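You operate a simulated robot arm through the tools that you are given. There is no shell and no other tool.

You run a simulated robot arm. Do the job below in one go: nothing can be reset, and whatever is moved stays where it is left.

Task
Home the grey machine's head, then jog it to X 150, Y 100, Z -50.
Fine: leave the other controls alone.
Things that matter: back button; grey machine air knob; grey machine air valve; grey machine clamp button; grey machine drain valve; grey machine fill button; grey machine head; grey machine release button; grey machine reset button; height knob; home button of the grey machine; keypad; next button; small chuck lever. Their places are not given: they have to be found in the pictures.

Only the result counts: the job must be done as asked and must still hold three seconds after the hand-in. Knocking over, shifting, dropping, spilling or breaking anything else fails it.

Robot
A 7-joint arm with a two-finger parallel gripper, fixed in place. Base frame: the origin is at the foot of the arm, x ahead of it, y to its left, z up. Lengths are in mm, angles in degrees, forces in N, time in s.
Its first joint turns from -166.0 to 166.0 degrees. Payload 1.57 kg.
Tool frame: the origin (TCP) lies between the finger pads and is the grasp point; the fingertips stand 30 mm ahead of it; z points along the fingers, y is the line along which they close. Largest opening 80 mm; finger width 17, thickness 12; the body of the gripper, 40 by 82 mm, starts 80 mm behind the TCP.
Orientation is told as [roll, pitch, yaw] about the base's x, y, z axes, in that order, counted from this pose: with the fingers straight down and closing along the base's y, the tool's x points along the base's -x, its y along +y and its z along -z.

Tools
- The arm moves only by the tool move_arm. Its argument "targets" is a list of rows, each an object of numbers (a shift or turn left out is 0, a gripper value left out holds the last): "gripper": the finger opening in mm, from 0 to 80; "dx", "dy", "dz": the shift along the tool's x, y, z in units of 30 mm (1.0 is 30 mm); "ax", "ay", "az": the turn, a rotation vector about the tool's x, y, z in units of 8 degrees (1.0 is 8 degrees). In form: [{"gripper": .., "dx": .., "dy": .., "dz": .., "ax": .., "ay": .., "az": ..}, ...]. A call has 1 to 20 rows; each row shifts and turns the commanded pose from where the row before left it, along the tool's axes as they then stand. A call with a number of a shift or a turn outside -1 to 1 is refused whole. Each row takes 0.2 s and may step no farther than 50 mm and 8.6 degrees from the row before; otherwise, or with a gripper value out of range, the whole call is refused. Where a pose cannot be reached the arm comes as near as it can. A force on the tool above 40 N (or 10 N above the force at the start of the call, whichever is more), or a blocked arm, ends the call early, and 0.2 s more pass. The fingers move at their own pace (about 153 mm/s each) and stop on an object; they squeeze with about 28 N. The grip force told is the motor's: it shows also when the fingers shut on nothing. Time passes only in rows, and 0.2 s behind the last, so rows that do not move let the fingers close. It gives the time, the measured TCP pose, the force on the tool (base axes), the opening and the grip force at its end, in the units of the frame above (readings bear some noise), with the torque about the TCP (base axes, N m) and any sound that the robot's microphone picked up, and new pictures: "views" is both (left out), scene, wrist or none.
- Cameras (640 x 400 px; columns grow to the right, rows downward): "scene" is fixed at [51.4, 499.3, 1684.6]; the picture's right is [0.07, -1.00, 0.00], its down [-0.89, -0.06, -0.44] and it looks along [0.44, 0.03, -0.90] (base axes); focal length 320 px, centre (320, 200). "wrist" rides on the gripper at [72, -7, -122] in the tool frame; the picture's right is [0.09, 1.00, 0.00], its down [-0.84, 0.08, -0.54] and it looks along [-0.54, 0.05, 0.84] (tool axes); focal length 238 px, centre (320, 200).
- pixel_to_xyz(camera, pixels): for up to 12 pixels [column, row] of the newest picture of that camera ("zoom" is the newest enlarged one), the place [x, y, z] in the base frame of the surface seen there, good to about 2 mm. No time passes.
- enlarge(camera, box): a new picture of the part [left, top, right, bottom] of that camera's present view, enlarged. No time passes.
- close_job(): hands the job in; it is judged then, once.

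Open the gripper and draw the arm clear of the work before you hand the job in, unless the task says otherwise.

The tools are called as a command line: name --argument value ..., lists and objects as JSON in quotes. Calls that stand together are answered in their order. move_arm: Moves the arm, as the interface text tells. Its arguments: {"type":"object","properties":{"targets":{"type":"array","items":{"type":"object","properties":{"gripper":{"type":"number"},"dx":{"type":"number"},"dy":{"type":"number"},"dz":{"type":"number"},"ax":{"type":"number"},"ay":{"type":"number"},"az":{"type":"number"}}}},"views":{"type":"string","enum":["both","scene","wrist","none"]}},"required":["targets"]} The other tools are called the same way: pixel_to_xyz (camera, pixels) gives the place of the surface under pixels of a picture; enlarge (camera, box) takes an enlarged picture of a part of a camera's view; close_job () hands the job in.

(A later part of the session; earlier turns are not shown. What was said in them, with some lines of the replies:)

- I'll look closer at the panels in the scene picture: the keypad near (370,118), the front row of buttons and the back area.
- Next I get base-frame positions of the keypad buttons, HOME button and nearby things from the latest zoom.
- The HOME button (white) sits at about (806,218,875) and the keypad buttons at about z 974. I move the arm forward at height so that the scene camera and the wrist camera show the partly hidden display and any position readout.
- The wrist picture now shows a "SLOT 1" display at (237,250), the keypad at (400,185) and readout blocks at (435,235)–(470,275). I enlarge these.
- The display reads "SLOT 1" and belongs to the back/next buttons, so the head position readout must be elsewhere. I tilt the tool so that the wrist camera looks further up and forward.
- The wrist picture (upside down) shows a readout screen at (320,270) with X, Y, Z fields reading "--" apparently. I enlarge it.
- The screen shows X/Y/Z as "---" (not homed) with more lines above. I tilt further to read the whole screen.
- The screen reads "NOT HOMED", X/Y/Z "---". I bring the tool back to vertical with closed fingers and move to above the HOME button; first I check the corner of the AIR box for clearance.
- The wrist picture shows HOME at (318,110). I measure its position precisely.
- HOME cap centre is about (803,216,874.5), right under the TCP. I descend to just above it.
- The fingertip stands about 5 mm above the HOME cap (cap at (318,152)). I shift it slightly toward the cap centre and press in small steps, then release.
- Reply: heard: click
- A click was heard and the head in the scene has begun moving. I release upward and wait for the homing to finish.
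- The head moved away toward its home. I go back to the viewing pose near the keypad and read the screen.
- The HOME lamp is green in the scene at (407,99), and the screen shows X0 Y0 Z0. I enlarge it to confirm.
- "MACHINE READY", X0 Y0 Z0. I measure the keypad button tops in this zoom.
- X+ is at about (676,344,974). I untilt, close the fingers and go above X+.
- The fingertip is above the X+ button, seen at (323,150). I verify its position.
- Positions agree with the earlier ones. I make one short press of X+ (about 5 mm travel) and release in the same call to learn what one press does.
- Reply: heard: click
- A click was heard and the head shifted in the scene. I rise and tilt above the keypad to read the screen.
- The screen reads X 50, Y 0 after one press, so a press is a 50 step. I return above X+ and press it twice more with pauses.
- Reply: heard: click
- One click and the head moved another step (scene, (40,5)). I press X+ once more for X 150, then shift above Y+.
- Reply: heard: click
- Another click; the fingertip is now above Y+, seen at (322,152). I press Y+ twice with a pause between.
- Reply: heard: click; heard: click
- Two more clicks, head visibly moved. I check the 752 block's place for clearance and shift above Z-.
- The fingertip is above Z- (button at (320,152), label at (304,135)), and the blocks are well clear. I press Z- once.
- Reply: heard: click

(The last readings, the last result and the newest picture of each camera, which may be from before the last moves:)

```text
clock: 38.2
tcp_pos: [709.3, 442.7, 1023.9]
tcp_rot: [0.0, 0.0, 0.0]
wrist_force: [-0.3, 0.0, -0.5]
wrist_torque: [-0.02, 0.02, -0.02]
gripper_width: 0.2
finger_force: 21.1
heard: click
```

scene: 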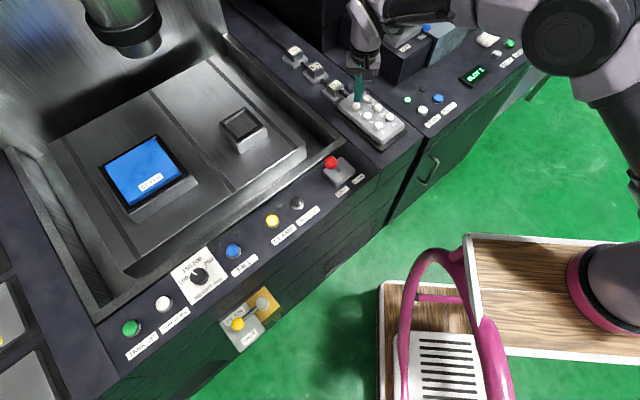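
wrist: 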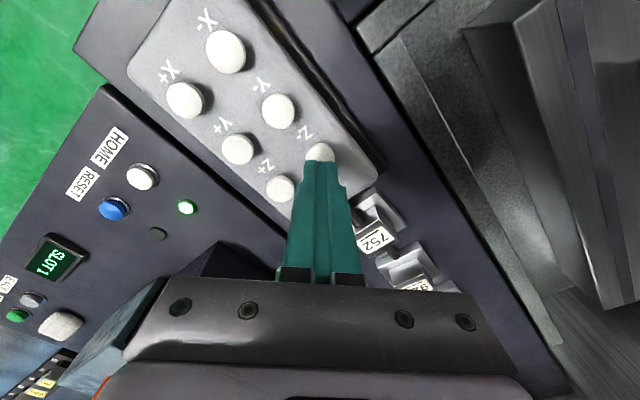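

Click heard and the head came down. I rise and go to the viewing pose to read the screen.

move_arm --targets '[{"dz": -1}, {"dz": -1}, {"dz": -1, "gripper": 80}, {"dx": 0.825, "dy": -0.947, "dz": -0.46}, {"dx": 0.825, "dy": -0.947, "dz": -0.46}, {"dx": 0.825, "dy": -0.947, "dz": -0.46}, {"dx": 0.825, "dy": -0.947, "dz": -0.46}, {"dx": 0.825, "dy": -0.947, "dz": -0.46}, {"dx": 0.825, "dy": -0.947, "dz": -0.46}, {"ay": -1}, {"ay": -1}, {"ay": -1}, {"ay": -1}, {"ay": -1}, {"ay": -1}, {"ay": -1}, {"ay": -1}]'

enlarge --camera "wrist" --box '[250, 160, 390, 270]'

```text
clock: 41.8
tcp_pos: [559.2, 269.8, 1197.6]
tcp_rot: [0.2, -64.1, -0.1]
wrist_force: [-0.3, 0.1, -0.1]
wrist_torque: [-0.02, 0.0, 0.01]
gripper_width: 80.0
finger_force: 0.0
```

scene: 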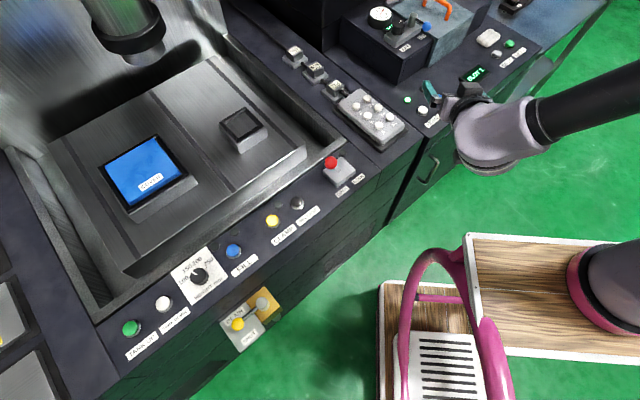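
wrist: 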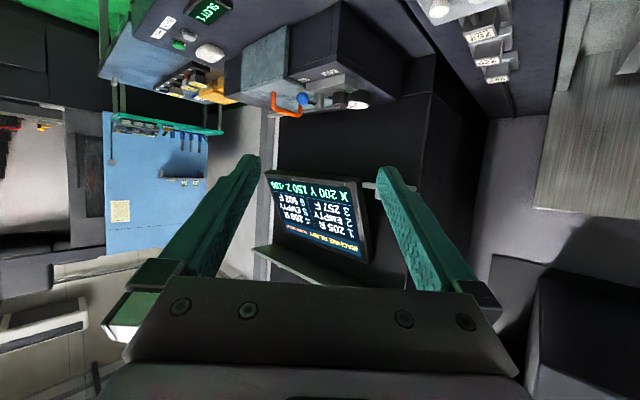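

```text
3.64 times, centred on (320, 215) of wrist
```

zoom: 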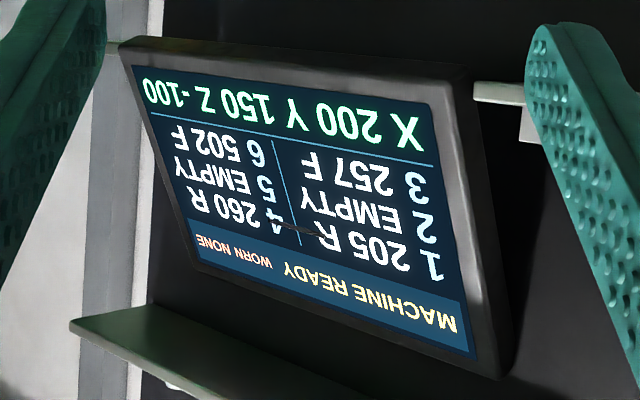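

The screen reads X 200, Y 150, Z -100: some presses gave a double step because the button was held a little too long. I will correct with X-, Y- and Z+ once each using quicker presses; first I go above X-.

move_arm --targets '[{"ay": 1, "gripper": 0}, {"ay": 1}, {"ay": 1}, {"ay": 1}, {"ay": 1}, {"ay": 1}, {"ay": 1}, {"ay": 1}, {"dx": -0.407, "dy": 0.497, "dz": 0.823}, {"dx": -0.407, "dy": 0.497, "dz": 0.823}, {"dx": -0.407, "dy": 0.497, "dz": 0.823}, {"dx": -0.407, "dy": 0.497, "dz": 0.823}, {"dx": -0.407, "dy": 0.497, "dz": 0.823}, {"dx": -0.407, "dy": 0.497, "dz": 0.823}, {"dx": -0.407, "dy": 0.497, "dz": 0.823}, {"dz": 0}]'

```text
clock: 45.2
tcp_pos: [646.4, 373.9, 1025.2]
tcp_rot: [0.1, 0.1, -0.1]
wrist_force: [-0.5, 0.4, 0.0]
wrist_torque: [0.01, -0.03, 0.02]
gripper_width: 0.0
finger_force: 21.1
```

scene: 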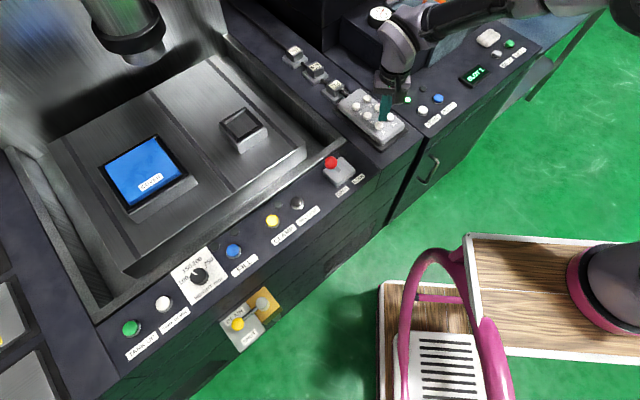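
wrist: 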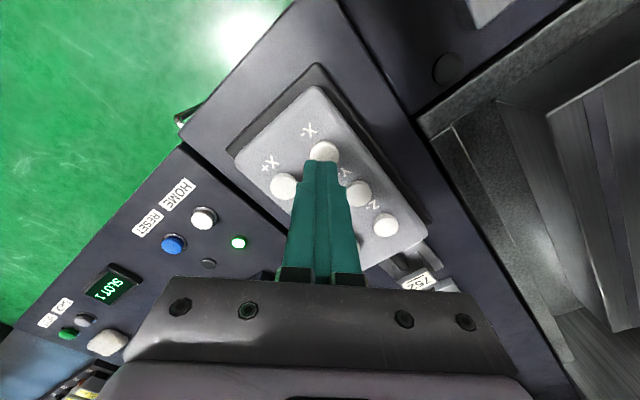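

The fingertip is above X- (button at (323,150)). I give one quick tap and rise at once.

move_arm --targets '[{"dz": 0.6}, {"dz": 0.2}, {"dz": -0.8}, {"dz": 0}, {"dz": 0}, {"dz": 0}]' --views "scene"

```text
clock: 46.6
tcp_pos: [644.9, 375.0, 1024.1]
tcp_rot: [0.1, 0.0, 0.0]
wrist_force: [-0.3, -0.1, -0.1]
wrist_torque: [-0.02, -0.01, -0.03]
gripper_width: 0.1
finger_force: 20.9
heard: click
```

scene: 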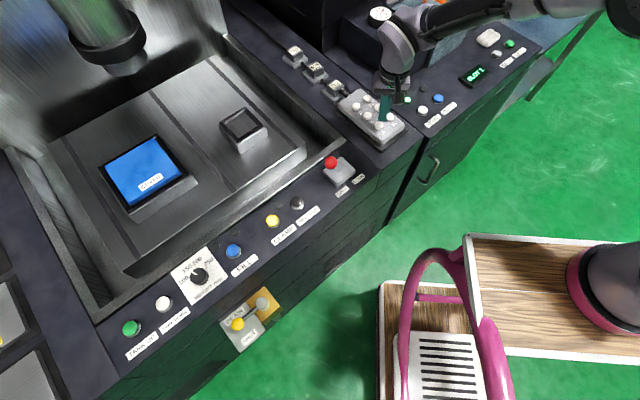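

A click, and the head moved. I return to the viewing pose to read the effect of this tap.

move_arm --targets '[{"dx": 0.407, "dy": -0.497, "dz": -0.823}, {"dx": 0.407, "dy": -0.497, "dz": -0.823}, {"dx": 0.407, "dy": -0.497, "dz": -0.823, "gripper": 80}, {"dx": 0.407, "dy": -0.497, "dz": -0.823}, {"dx": 0.407, "dy": -0.497, "dz": -0.823}, {"dx": 0.407, "dy": -0.497, "dz": -0.823}, {"dx": 0.407, "dy": -0.497, "dz": -0.823}, {"ay": -1}, {"ay": -1}, {"ay": -1}, {"ay": -1}, {"ay": -1}, {"ay": -1}, {"ay": -1}, {"ay": -1}]'

enlarge --camera "wrist" --box '[250, 160, 390, 270]'

```text
clock: 49.8
tcp_pos: [559.4, 269.4, 1198.1]
tcp_rot: [0.2, -64.2, -0.3]
wrist_force: [0.0, -0.6, -0.1]
wrist_torque: [0.01, 0.0, 0.0]
gripper_width: 79.6
finger_force: 0.0
```

scene: 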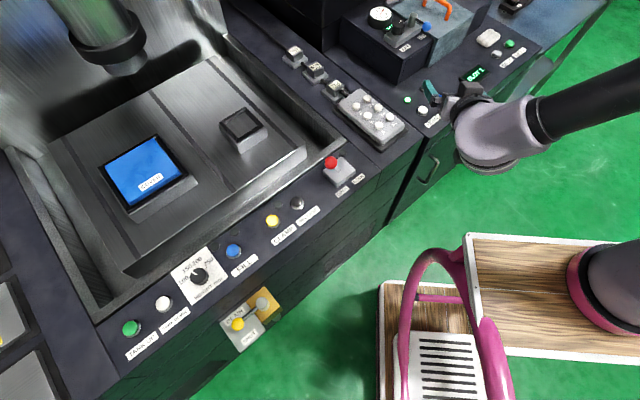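
wrist: 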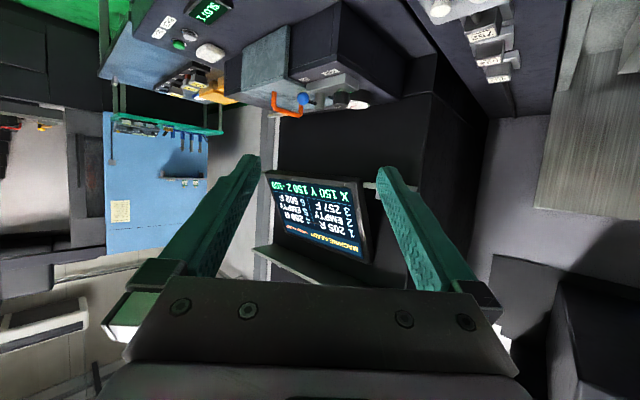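

```text
3.64 times, centred on (320, 215) of wrist
```

zoom: 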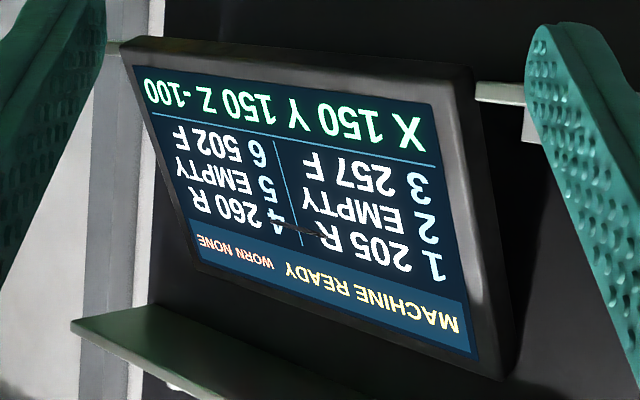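

The tap gave X 150 exactly; Y 150 and Z -100 remain to be reduced by one step each. I go above Y-.

move_arm --targets '[{"ay": 1, "gripper": 0}, {"ay": 1}, {"ay": 1}, {"ay": 1}, {"ay": 1}, {"ay": 1}, {"ay": 1}, {"ay": 1}, {"dx": -0.554, "dy": 0.66, "dz": 0.823}, {"dx": -0.554, "dy": 0.66, "dz": 0.823}, {"dx": -0.554, "dy": 0.66, "dz": 0.823}, {"dx": -0.554, "dy": 0.66, "dz": 0.823}, {"dx": -0.554, "dy": 0.66, "dz": 0.823}, {"dx": -0.554, "dy": 0.66, "dz": 0.823}, {"dx": -0.554, "dy": 0.66, "dz": 0.823}, {"dz": 0}]'

```text
clock: 53.2
tcp_pos: [676.9, 407.3, 1022.4]
tcp_rot: [0.1, 0.0, 0.0]
wrist_force: [0.3, -0.9, 0.4]
wrist_torque: [-0.02, 0.02, -0.01]
gripper_width: 0.1
finger_force: 21.6
```

scene: 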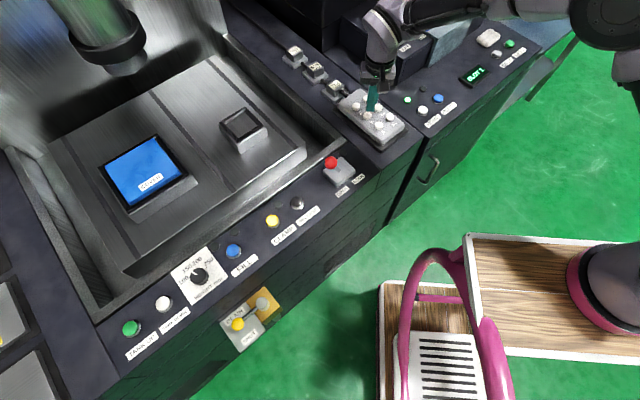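
wrist: 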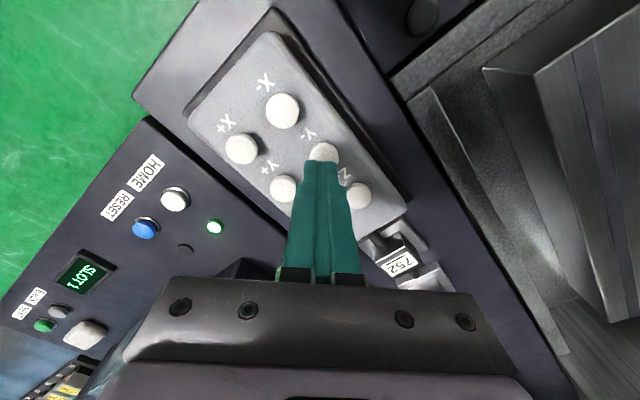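

The fingertip is above Y- (button at (323,152), label at (310,130)). I tap it once the same quick way, wait, and shift above Z+.

move_arm --targets '[{"dz": 0.6}, {"dz": 0.2}, {"dz": -0.8}, {"dz": 0}, {"dz": 0}, {"dz": 0}, {"dz": 0}, {"dx": -0.686}, {"dx": -0.686}, {"dx": -0.686}, {"dz": 0}]'

```text
clock: 55.6
tcp_pos: [738.4, 409.0, 1025.1]
tcp_rot: [0.1, -0.1, 0.0]
wrist_force: [0.5, 0.1, 0.1]
wrist_torque: [-0.01, -0.04, 0.02]
gripper_width: 0.0
finger_force: 21.3
```

scene: 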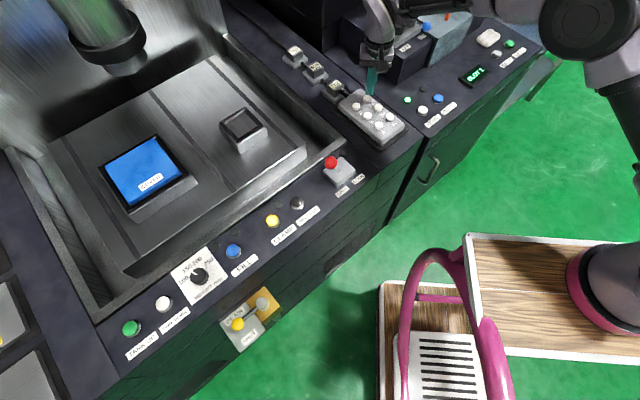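
wrist: 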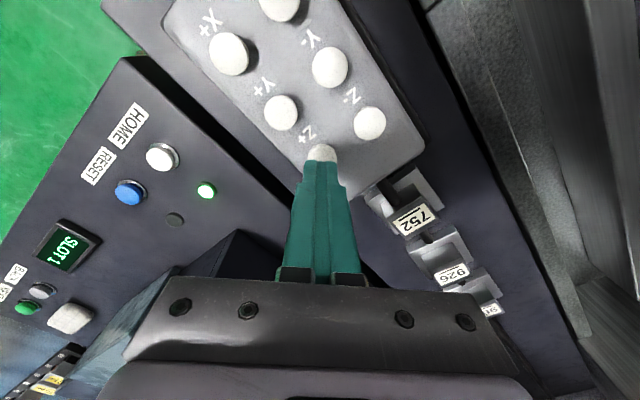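

No click this time and the head stayed, so the Y- tap was just short of its travel. I'm above Z+ (button at (322,152)); I tap it once, about 1 mm deeper.

move_arm --targets '[{"dz": 0.6}, {"dz": 0.24}, {"dz": -0.84}, {"dz": 0}, {"dz": 0}, {"dz": 0}, {"dz": 0}]'

```text
clock: 57.2
tcp_pos: [740.9, 408.0, 1023.0]
tcp_rot: [0.0, 0.0, 0.1]
wrist_force: [-0.9, 0.4, 0.6]
wrist_torque: [-0.03, 0.0, -0.02]
gripper_width: 0.2
finger_force: 21.3
heard: click
```

scene: 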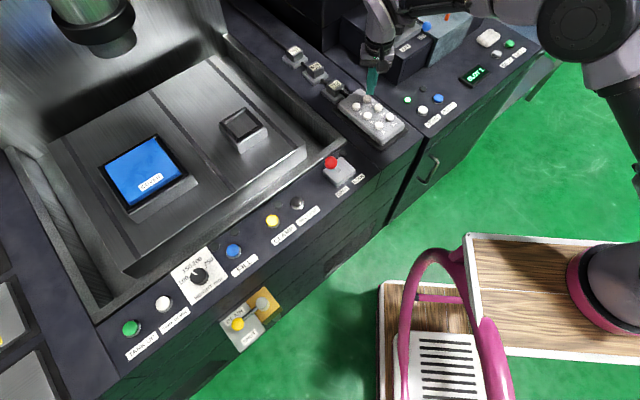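
wrist: 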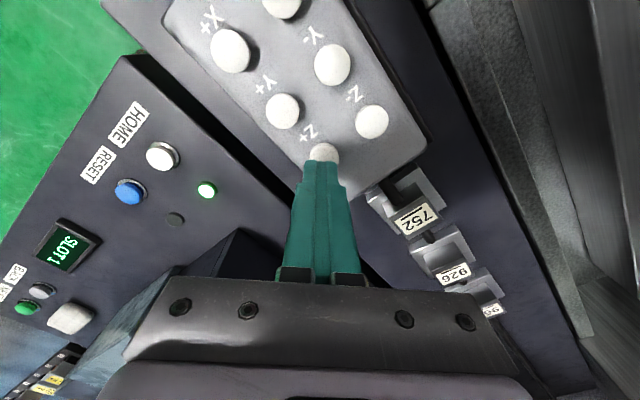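

A click, and the head rose a step. I shift back above Y- and tap it with the same stroke.

move_arm --targets '[{"dx": 0.686}, {"dx": 0.686}, {"dx": 0.686}, {"dz": 0}, {"dz": 0.6}, {"dz": 0.24}, {"dz": -0.84}, {"dz": 0}, {"dz": 0}, {"dz": 0}, {"dz": 0}]'

```text
clock: 59.6
tcp_pos: [678.4, 409.1, 1026.3]
tcp_rot: [0.0, 0.0, 0.0]
wrist_force: [-0.4, 0.4, 1.0]
wrist_torque: [-0.04, 0.03, -0.04]
gripper_width: 0.0
finger_force: 21.1
```

scene: 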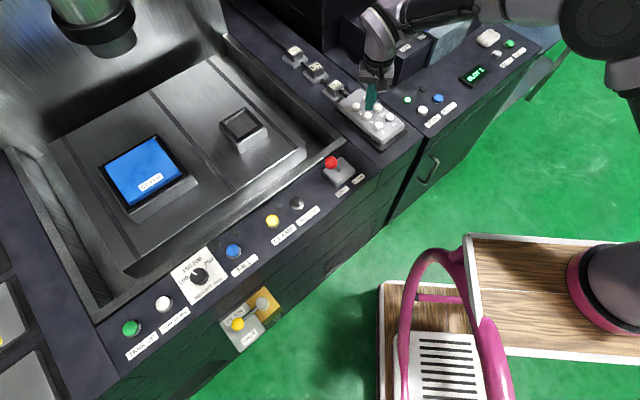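
wrist: 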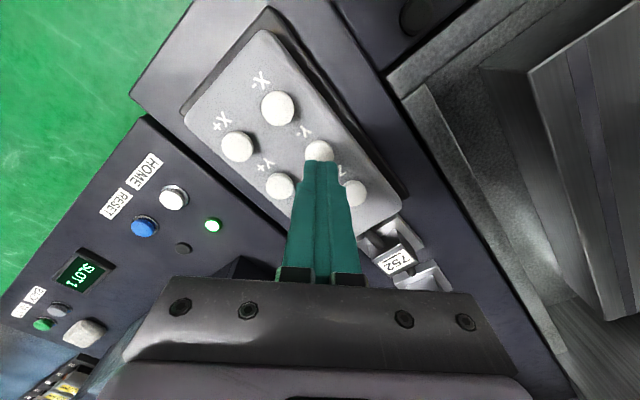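

No click again, so Y- needs slightly more travel. I tap once with about 2 mm more.

move_arm --targets '[{"dz": 0.6}, {"dz": 0.3}, {"dz": -0.9}, {"dz": 0}, {"dz": 0}, {"dz": 0}, {"dz": 0}]'

```text
clock: 61.2
tcp_pos: [675.8, 407.3, 1025.6]
tcp_rot: [0.0, 0.1, 0.0]
wrist_force: [-0.4, 0.0, -0.4]
wrist_torque: [0.01, 0.0, -0.01]
gripper_width: 0.1
finger_force: 21.3
heard: click
```

scene: 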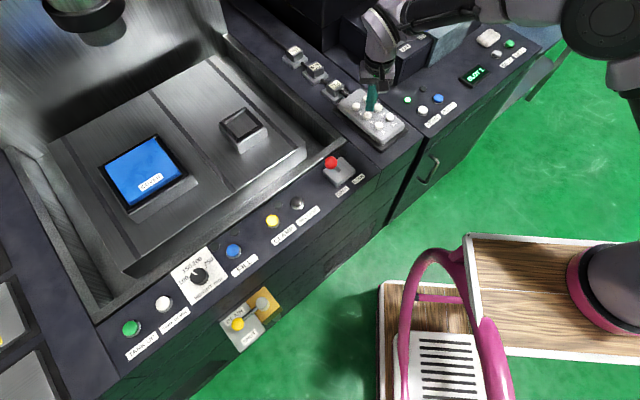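
wrist: 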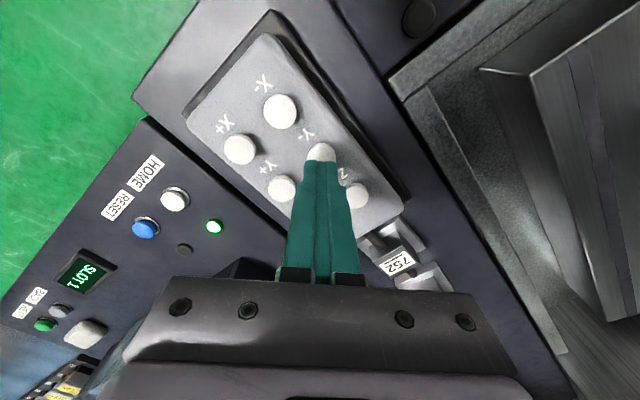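

A click, and the head shifted in Y. I go back to the viewing pose to read the screen.

move_arm --targets '[{"dx": 0.554, "dy": -0.66, "dz": -0.823}, {"dx": 0.554, "dy": -0.66, "dz": -0.823}, {"dx": 0.554, "dy": -0.66, "dz": -0.823, "gripper": 80}, {"dx": 0.554, "dy": -0.66, "dz": -0.823}, {"dx": 0.554, "dy": -0.66, "dz": -0.823}, {"dx": 0.554, "dy": -0.66, "dz": -0.823}, {"dx": 0.554, "dy": -0.66, "dz": -0.823}, {"ay": -1}, {"ay": -1}, {"ay": -1}, {"ay": -1}, {"ay": -1}, {"ay": -1}, {"ay": -1}, {"ay": -1}]'

enlarge --camera "wrist" --box '[250, 160, 390, 270]'

```text
clock: 64.4
tcp_pos: [559.0, 267.7, 1198.4]
tcp_rot: [0.2, -64.0, -0.1]
wrist_force: [-0.4, -0.5, 0.6]
wrist_torque: [0.02, 0.03, 0.01]
gripper_width: 80.1
finger_force: 0.1
```

scene: 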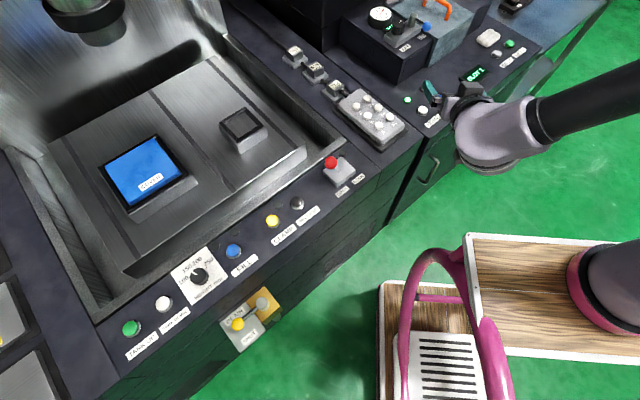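
wrist: 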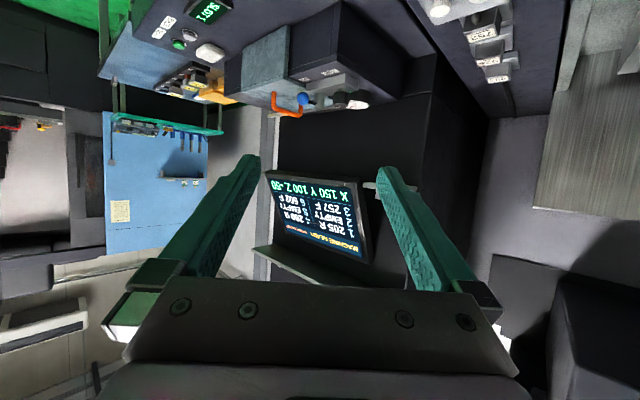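

```text
3.64 times, centred on (320, 215) of wrist
```

zoom: 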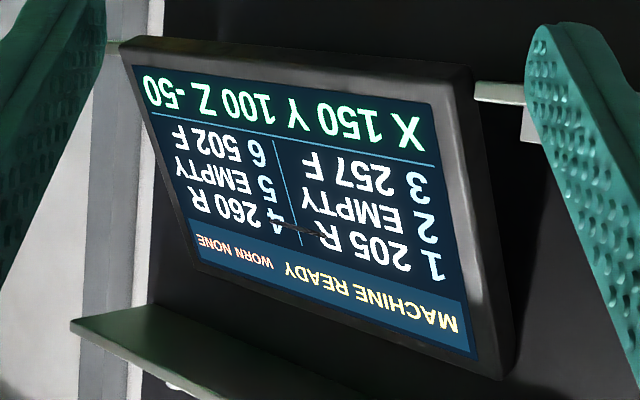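

The screen reads X 150, Y 100, Z -50, MACHINE READY. With the gripper open, I untilt and draw the arm back clear of the work.

move_arm --targets '[{"ay": 1, "gripper": 80}, {"ay": 1}, {"ay": 1}, {"ay": 1}, {"ay": 1}, {"ay": 1}, {"ay": 1}, {"ay": 1}, {"dx": 0.95, "dz": -0.1}, {"dx": 0.95, "dz": -0.1}, {"dx": 0.95, "dz": -0.1}, {"dx": 0.95, "dz": -0.1}, {"dx": 0.95, "dz": -0.1}, {"dx": 0.95, "dz": -0.1}, {"dx": 0.95, "dz": -0.1}, {"dz": 0}]'

```text
clock: 67.8
tcp_pos: [361.0, 269.8, 1217.4]
tcp_rot: [0.0, 0.1, 0.0]
wrist_force: [-0.4, -0.6, 0.1]
wrist_torque: [0.02, 0.04, -0.03]
gripper_width: 80.0
finger_force: 0.2
```

scene: 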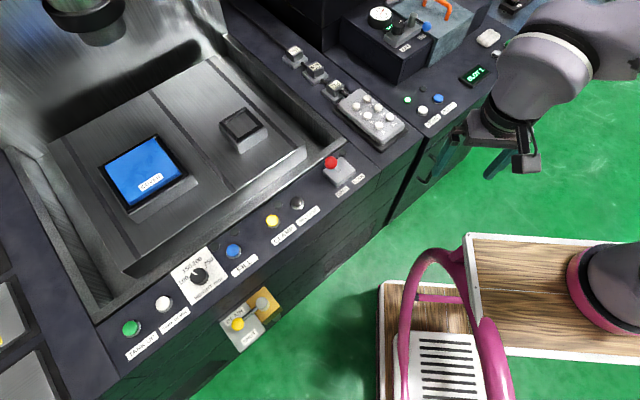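
wrist: 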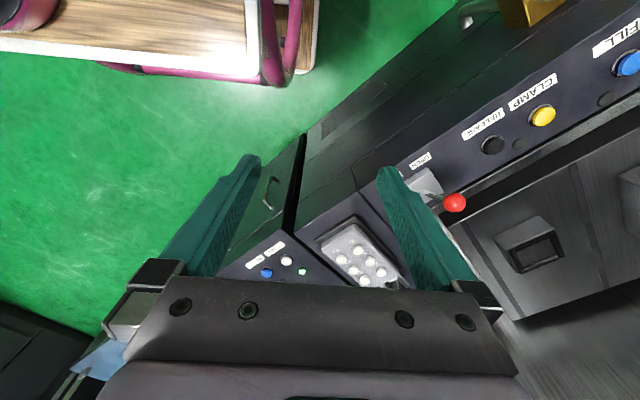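

The arm is clear, the home lamp is green, the head stands still at X 150, Y 100, Z -50, and nothing else was touched. I hand the job in.

close_job

```text
The job is handed in.
```

The grey machine's head is homed and jogged to X 150, Y 100, Z -50. The screen showed those values with "MACHINE READY" before I drew the arm back and handed the job in.

- **Overshoot, corrected:** Some jog presses counted twice because I held the button slightly too long, and the head briefly reached X 200, Y 150, Z -100. One tap each of X-, Y- and Z+ brought it to the target. Two earlier Y- taps were too shallow to register.
- **Other controls:** I pressed only HOME and the keypad. I touched nothing else, and nothing looked shifted in the last picture.
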